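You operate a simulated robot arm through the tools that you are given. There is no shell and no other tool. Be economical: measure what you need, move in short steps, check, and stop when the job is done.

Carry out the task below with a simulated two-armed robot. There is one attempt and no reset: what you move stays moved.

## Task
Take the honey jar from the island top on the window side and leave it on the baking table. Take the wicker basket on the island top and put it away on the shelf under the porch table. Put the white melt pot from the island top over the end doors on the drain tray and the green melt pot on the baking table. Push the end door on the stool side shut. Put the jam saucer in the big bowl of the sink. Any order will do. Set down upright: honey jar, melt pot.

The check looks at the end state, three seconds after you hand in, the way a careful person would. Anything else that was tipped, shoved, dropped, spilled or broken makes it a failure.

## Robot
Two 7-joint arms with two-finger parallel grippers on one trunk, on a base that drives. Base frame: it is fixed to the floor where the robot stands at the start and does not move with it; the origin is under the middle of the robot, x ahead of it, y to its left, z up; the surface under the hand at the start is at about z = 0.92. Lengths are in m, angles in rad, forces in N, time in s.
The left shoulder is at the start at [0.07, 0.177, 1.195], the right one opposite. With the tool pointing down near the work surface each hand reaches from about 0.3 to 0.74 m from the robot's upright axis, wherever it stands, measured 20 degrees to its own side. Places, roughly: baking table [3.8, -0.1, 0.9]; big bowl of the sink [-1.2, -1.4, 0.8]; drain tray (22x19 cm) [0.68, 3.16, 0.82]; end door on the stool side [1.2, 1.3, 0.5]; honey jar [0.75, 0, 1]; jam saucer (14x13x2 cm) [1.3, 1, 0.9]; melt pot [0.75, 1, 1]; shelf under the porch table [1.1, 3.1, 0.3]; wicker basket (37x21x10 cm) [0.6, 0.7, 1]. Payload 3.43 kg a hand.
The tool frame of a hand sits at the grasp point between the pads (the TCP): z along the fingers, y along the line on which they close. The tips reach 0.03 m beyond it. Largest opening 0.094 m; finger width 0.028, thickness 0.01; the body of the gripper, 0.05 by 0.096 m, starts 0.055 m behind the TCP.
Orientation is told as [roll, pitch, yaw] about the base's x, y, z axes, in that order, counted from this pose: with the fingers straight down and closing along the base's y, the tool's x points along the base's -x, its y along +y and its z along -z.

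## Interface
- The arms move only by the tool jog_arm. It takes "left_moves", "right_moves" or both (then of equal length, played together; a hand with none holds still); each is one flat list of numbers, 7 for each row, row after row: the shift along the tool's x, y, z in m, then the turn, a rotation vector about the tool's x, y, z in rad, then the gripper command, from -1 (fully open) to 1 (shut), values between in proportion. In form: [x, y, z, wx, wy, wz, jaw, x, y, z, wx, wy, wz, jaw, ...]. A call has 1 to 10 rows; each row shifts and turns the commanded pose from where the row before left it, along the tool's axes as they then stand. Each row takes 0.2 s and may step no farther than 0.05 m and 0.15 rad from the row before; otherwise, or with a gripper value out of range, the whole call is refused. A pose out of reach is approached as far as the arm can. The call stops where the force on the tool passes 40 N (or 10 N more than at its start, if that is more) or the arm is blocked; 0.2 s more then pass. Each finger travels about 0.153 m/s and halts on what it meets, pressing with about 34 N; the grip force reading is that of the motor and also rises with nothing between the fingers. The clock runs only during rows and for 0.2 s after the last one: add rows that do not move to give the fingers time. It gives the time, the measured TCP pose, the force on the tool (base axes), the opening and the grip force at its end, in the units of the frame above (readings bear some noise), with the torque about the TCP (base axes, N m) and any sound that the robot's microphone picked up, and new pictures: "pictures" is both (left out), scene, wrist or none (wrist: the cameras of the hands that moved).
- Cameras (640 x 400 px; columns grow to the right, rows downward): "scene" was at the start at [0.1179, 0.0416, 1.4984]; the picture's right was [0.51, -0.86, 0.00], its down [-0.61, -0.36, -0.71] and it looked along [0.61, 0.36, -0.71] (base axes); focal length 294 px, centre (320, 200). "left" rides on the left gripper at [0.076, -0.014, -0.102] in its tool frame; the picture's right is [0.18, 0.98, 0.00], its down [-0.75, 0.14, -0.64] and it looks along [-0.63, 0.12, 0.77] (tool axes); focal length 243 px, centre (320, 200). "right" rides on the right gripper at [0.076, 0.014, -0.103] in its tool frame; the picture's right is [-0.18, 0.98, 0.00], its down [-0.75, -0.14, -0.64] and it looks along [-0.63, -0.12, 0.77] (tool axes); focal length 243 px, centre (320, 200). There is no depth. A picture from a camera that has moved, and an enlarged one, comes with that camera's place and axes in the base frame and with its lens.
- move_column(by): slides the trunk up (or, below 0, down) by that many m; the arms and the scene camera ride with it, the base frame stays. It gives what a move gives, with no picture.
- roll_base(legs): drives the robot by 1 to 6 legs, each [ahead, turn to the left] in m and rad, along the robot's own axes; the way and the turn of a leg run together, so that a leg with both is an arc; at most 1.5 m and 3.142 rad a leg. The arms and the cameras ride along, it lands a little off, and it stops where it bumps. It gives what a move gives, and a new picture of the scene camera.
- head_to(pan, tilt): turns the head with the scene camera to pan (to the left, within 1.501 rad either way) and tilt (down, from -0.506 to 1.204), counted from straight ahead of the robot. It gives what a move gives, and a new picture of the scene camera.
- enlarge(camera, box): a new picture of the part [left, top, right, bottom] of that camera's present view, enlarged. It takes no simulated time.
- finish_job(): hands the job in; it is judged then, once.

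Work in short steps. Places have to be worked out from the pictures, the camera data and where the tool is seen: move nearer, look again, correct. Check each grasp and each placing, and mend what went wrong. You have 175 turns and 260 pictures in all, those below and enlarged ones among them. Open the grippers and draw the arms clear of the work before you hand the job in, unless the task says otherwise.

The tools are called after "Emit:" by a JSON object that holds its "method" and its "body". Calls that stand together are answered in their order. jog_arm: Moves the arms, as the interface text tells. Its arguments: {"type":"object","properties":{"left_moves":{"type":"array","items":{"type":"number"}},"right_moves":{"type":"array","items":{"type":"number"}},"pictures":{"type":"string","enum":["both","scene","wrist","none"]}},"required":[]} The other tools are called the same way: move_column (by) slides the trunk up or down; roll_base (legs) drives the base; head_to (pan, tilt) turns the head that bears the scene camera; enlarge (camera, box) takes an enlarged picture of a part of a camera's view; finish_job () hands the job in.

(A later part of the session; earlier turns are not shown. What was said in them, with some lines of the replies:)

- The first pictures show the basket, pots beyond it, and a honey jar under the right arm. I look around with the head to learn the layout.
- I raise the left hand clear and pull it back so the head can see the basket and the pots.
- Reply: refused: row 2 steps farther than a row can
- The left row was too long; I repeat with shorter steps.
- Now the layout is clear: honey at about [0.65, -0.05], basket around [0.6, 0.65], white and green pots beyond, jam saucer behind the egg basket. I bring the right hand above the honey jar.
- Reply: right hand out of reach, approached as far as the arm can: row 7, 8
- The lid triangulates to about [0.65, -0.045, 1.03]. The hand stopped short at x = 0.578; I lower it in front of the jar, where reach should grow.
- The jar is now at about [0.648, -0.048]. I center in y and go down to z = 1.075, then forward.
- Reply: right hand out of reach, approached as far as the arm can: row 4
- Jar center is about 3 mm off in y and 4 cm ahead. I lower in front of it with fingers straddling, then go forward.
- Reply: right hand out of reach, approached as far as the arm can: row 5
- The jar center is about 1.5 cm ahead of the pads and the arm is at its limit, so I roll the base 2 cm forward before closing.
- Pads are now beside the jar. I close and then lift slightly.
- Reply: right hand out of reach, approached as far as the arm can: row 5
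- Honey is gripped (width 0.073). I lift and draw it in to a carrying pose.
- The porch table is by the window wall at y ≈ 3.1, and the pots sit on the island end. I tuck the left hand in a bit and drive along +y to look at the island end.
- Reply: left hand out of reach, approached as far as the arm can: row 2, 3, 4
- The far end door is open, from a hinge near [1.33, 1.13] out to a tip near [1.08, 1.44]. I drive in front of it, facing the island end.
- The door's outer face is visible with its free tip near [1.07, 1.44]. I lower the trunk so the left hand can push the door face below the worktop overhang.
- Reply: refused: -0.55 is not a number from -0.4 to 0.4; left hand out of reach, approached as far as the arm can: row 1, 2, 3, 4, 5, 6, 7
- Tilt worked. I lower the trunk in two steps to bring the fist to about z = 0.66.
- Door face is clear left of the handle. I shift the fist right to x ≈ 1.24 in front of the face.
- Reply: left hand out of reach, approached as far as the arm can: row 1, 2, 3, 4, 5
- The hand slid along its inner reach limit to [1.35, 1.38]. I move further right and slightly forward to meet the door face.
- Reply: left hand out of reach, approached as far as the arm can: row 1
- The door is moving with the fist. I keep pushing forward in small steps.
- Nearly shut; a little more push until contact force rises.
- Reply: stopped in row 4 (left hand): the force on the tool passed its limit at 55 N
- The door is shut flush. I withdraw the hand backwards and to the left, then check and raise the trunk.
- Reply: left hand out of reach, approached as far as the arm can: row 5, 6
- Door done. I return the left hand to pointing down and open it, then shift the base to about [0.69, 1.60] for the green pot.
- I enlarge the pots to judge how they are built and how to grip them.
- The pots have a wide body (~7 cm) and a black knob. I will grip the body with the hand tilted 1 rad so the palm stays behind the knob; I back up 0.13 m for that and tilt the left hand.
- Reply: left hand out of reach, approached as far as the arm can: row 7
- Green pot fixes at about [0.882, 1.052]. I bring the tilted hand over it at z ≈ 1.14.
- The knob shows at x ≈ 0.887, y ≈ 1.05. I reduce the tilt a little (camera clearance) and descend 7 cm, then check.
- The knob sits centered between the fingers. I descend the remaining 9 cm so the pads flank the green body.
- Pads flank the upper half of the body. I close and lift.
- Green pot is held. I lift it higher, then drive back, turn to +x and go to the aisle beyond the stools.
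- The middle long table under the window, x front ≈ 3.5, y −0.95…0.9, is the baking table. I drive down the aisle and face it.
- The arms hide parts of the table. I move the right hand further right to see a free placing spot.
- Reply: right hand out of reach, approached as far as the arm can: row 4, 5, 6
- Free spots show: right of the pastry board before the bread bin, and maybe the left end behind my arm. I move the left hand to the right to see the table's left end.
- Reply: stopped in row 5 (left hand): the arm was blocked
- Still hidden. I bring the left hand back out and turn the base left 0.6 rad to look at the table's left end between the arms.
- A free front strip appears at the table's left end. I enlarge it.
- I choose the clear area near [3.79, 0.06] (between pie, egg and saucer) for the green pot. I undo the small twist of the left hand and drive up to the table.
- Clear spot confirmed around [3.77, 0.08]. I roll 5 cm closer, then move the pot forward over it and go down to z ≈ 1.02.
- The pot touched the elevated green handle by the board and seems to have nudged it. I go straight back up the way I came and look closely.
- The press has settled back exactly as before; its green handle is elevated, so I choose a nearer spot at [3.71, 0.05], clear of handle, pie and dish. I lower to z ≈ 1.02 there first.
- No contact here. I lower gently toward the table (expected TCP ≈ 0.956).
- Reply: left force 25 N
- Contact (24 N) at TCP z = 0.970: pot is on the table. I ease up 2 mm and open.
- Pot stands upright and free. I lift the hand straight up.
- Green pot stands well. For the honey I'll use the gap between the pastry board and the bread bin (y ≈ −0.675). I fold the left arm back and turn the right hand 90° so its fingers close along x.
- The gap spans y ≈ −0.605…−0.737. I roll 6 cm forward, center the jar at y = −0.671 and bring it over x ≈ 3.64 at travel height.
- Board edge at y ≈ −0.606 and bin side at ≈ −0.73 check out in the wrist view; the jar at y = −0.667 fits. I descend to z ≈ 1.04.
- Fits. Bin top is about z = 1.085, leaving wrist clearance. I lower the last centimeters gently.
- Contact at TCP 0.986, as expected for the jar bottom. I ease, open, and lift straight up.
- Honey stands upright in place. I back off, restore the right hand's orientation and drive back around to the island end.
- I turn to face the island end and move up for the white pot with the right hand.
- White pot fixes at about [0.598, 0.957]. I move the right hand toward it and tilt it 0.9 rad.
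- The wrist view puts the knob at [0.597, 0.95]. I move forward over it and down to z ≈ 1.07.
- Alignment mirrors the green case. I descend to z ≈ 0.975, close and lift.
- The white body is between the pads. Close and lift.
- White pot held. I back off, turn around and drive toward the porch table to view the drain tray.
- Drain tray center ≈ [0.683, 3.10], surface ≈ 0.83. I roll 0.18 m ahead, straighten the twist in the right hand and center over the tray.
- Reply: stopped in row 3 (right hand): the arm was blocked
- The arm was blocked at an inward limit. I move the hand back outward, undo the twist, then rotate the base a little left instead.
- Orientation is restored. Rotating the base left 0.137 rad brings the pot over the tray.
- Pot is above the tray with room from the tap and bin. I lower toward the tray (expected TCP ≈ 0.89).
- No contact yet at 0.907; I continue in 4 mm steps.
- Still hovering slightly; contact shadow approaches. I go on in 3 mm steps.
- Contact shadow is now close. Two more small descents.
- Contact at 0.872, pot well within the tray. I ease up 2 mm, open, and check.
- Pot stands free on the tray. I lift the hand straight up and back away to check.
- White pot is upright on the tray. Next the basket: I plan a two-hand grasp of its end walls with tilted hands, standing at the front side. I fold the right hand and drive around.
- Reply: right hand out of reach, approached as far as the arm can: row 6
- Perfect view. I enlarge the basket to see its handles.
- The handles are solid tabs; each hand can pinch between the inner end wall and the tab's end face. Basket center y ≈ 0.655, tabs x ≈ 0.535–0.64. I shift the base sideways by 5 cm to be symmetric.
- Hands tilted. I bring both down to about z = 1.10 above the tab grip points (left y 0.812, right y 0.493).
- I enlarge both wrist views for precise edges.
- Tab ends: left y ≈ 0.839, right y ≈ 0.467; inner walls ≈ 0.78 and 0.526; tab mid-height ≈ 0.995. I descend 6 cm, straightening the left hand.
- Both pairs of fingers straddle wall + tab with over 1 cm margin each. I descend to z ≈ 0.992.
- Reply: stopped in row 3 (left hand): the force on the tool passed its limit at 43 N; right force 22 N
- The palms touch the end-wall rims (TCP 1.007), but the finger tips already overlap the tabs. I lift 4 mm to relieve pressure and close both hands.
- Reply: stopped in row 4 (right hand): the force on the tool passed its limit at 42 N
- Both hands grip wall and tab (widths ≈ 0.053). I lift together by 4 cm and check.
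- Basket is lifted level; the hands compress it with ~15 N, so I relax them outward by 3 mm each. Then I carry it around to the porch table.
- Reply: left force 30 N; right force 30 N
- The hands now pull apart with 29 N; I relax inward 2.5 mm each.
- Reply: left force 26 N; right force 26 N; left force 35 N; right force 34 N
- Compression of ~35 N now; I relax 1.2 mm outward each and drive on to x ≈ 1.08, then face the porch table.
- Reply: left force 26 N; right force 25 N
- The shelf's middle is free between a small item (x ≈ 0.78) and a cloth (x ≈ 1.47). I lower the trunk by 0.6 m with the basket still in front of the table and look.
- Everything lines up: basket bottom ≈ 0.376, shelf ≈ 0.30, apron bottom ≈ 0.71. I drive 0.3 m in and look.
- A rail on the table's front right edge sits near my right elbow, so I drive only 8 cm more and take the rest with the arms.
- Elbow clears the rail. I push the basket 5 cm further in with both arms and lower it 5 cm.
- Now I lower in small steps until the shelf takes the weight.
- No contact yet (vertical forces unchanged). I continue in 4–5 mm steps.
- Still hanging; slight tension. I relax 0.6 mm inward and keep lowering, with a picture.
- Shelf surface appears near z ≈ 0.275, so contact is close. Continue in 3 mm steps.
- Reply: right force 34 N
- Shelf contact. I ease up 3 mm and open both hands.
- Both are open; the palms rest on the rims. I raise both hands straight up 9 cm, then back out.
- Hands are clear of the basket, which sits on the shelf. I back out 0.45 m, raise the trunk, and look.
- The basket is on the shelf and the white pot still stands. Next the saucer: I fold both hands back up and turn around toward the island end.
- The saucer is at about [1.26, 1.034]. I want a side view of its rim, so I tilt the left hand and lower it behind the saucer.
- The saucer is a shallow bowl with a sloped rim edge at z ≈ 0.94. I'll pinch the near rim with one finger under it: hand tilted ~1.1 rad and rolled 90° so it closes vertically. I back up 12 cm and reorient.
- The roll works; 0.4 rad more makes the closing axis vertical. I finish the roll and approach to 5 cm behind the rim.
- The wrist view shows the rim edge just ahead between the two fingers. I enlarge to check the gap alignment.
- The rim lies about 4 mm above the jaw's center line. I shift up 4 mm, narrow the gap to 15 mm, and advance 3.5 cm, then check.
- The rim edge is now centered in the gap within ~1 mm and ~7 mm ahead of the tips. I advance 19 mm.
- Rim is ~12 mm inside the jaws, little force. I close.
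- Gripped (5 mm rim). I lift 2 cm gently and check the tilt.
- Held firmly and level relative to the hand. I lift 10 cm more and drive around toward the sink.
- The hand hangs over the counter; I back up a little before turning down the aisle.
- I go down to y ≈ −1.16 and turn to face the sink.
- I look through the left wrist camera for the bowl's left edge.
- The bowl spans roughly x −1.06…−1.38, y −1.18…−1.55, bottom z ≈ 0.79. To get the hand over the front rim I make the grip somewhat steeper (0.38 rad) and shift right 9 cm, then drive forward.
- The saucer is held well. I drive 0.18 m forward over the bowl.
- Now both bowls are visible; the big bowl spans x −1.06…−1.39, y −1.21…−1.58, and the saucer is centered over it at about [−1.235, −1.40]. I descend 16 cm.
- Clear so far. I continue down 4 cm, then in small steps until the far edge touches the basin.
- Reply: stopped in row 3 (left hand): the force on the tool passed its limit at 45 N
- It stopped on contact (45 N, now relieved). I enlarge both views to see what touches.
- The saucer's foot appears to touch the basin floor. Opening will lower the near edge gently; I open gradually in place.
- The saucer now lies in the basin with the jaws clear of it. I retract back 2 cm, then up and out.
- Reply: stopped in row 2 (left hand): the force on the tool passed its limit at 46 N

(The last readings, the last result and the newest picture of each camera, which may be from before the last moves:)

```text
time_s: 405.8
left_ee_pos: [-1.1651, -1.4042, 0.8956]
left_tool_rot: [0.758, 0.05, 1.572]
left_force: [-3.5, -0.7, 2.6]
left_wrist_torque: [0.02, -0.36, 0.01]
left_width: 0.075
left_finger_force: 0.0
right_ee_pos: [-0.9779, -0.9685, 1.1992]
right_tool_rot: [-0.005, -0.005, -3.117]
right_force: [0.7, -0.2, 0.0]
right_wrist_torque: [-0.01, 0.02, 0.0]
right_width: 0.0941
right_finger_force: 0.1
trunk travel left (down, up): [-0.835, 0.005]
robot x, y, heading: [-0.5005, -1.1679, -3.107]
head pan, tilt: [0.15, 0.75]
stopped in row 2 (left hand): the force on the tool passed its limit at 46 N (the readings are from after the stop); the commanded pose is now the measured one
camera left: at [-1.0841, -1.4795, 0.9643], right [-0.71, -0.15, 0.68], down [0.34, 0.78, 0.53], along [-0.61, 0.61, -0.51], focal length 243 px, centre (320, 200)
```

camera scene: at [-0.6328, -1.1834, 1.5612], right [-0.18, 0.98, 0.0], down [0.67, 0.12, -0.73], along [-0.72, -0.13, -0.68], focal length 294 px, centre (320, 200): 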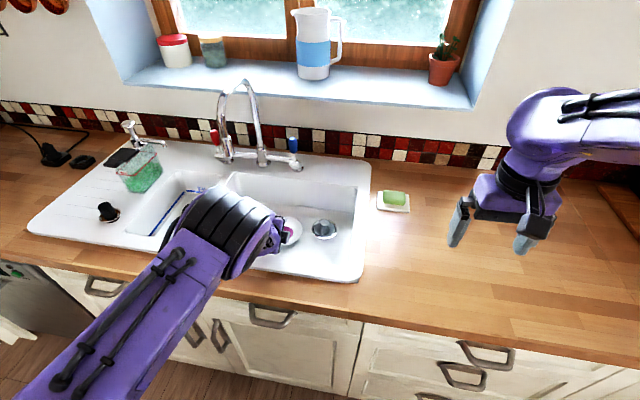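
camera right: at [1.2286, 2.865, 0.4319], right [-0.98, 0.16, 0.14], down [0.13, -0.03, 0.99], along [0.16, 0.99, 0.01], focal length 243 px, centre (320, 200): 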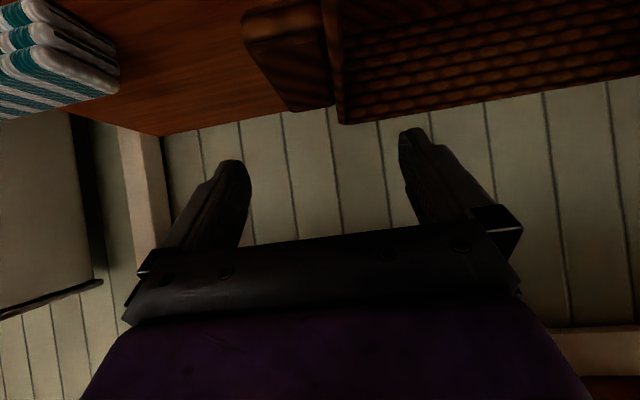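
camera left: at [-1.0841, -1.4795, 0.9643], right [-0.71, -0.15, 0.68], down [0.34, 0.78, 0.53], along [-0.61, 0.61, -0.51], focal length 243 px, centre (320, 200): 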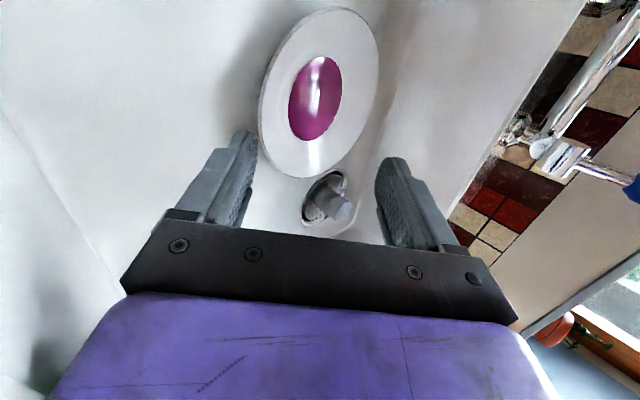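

The gripper's back touches the front wall, so I go straight up instead; the fingers are above the saucer's rim.

Emit:
{"method": "jog_arm", "body": {"left_moves": [0, 0.0075, -0.005, 0, 0, 0, -0.6, 0, 0.0136, -0.0146, 0, 0, 0, -0.6, 0, 0.0205, -0.022, 0, 0, 0, -0.6, 0, 0.0273, -0.0293, 0, 0, 0, -0.6, 0, 0.0273, -0.0293, 0, 0, 0, -0.6, 0, 0.0273, -0.0293, 0, 0, 0, -0.6, 0, 0.0273, -0.0293, 0, 0, 0, -0.6]}}

```text
time_s: 407.4
left_ee_pos: [-1.164, -1.3947, 1.1112]
left_tool_rot: [0.753, 0.05, 1.572]
left_force: [0.5, -0.1, -0.3]
left_wrist_torque: [0.0, -0.01, -0.01]
left_width: 0.0754
left_finger_force: 0.0
right_ee_pos: [-0.9783, -0.9711, 1.1997]
right_tool_rot: [-0.007, -0.002, -3.113]
right_force: [-0.3, 0.2, -0.2]
right_wrist_torque: [-0.01, 0.0, 0.02]
right_width: 0.0943
right_finger_force: 0.0
trunk travel left (down, up): [-0.835, 0.005]
robot x, y, heading: [-0.4957, -1.1691, -3.111]
head pan, tilt: [0.15, 0.75]
camera scene: at [-0.6304, -1.1836, 1.5614], right [-0.18, 0.98, 0.0], down [0.67, 0.12, -0.73], along [-0.72, -0.13, -0.68], focal length 294 px, centre (320, 200)
camera left: at [-1.0824, -1.4684, 1.1799], right [-0.72, -0.15, 0.68], down [0.33, 0.78, 0.53], along [-0.61, 0.61, -0.51], focal length 243 px, centre (320, 200)
```

scene: 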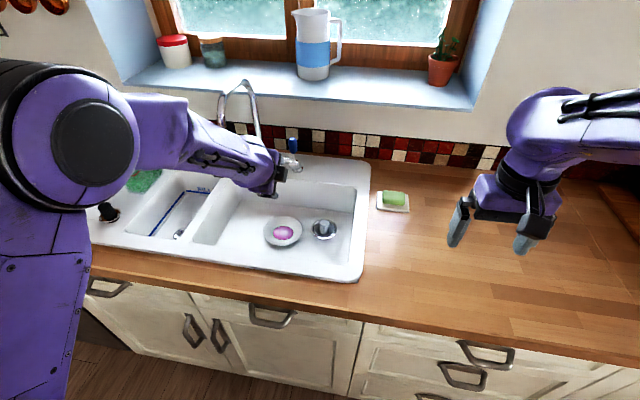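
left: 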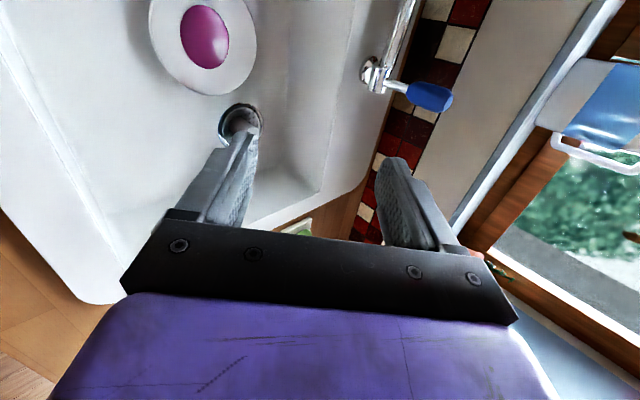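

The saucer lies flat in the big bowl with its jam. I open the hands fully, back away from the counter and take a last look.

Emit:
{"method": "jog_arm", "body": {"left_moves": [0, 0, 0, 0, 0, 0, -1, 0, 0, 0, 0, 0, 0, -1], "right_moves": [0, 0, 0, 0, 0, 0, -1, 0, 0, 0, 0, 0, 0, -1], "pictures": "none"}}

Emit:
{"method": "roll_base", "body": {"legs": [[-0.3, 0]]}}

Emit:
{"method": "enlarge", "body": {"camera": "scene", "box": [180, 80, 400, 220]}}

```text
time_s: 408.0
left_ee_pos: [-1.165, -1.3945, 1.1115]
left_tool_rot: [0.754, 0.049, 1.572]
left_force: [0.3, 0.6, -0.4]
left_wrist_torque: [0.0, -0.01, 0.04]
left_width: 0.094
left_finger_force: 0.1
right_ee_pos: [-0.978, -0.9703, 1.2001]
right_tool_rot: [-0.007, -0.002, -3.113]
right_force: [0.2, 0.1, -0.5]
right_wrist_torque: [0.01, 0.01, 0.0]
right_width: 0.0938
right_finger_force: 0.1
trunk travel left (down, up): [-0.835, 0.005]
robot x, y, heading: [-0.4989, -1.1663, -3.107]
head pan, tilt: [0.15, 0.75]
```

```text
time_s: 410.1
left_ee_pos: [-0.8573, -1.3851, 1.1087]
left_tool_rot: [0.749, 0.048, 1.573]
left_force: [-0.5, 0.4, -0.2]
left_wrist_torque: [0.0, -0.02, -0.01]
left_width: 0.0941
left_finger_force: 0.1
right_ee_pos: [-0.6715, -0.9612, 1.1979]
right_tool_rot: [-0.005, 0.001, -3.113]
right_force: [-0.3, -0.1, -0.3]
right_wrist_torque: [0.0, -0.02, 0.0]
right_width: 0.0941
right_finger_force: 0.0
trunk travel left (down, up): [-0.835, 0.005]
robot x, y, heading: [-0.187, -1.1564, -3.114]
head pan, tilt: [0.15, 0.75]
camera scene: at [-0.3256, -1.174, 1.5612], right [-0.18, 0.98, 0.0], down [0.67, 0.12, -0.73], along [-0.72, -0.13, -0.68], focal length 294 px, centre (320, 200)
```

scene: 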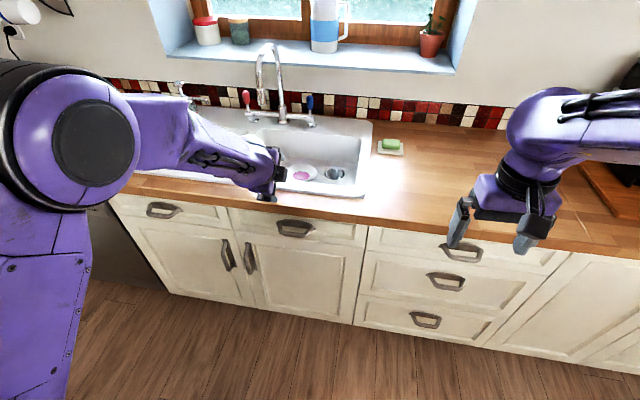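

```text
2.86 times, centred on (290, 150) of scene
camera zoom: at [-0.3256, -1.174, 1.5612], right [-0.18, 0.98, 0.0], down [0.67, 0.12, -0.73], along [-0.72, -0.13, -0.68], focal length 841 px, centre (406, 343)
```

zoom: 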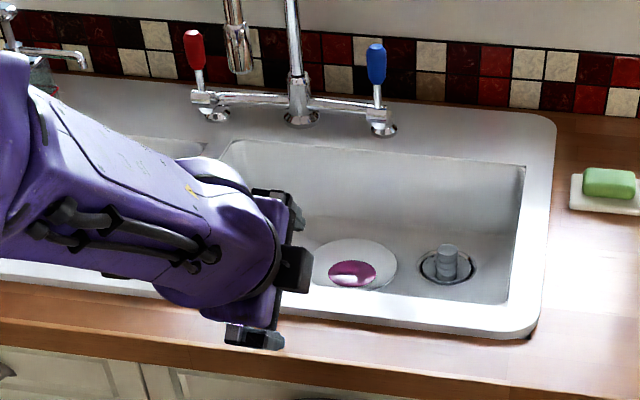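

Everything is in place, both hands are open and clear. I hand the job in.

Emit:
{"method": "finish_job", "body": {}}

```text
The job is handed in.
```

I handed the job in with every item placed; I saw each one in the pictures after setting it down, though I don't have the check's result.

- **Honey jar:** upright on the baking table, in the gap between the pastry board and the bread bin.
- **Green melt pot:** upright on the baking table, between the pie and the sandwich press. On my first try the pot touched the press's raised green handle. I backed off, and the next picture showed the press back in its original position.
- **White melt pot:** upright on the drain tray.
- **Wicker basket:** on the shelf under the porch table, between a small wooden block and a folded cloth.
- **End door on the stool side:** pushed shut, and still shut when I last saw it.
- **Jam saucer:** flat in the big bowl of the sink with its jam in place. I tilted it about 0.4 rad (some 20°) to get it over the front rim. The gripper bumped the sink twice, at about 45 N each time; I saw no damage.

Both grippers are open, and I backed the robot away from the sink counter before handing in.
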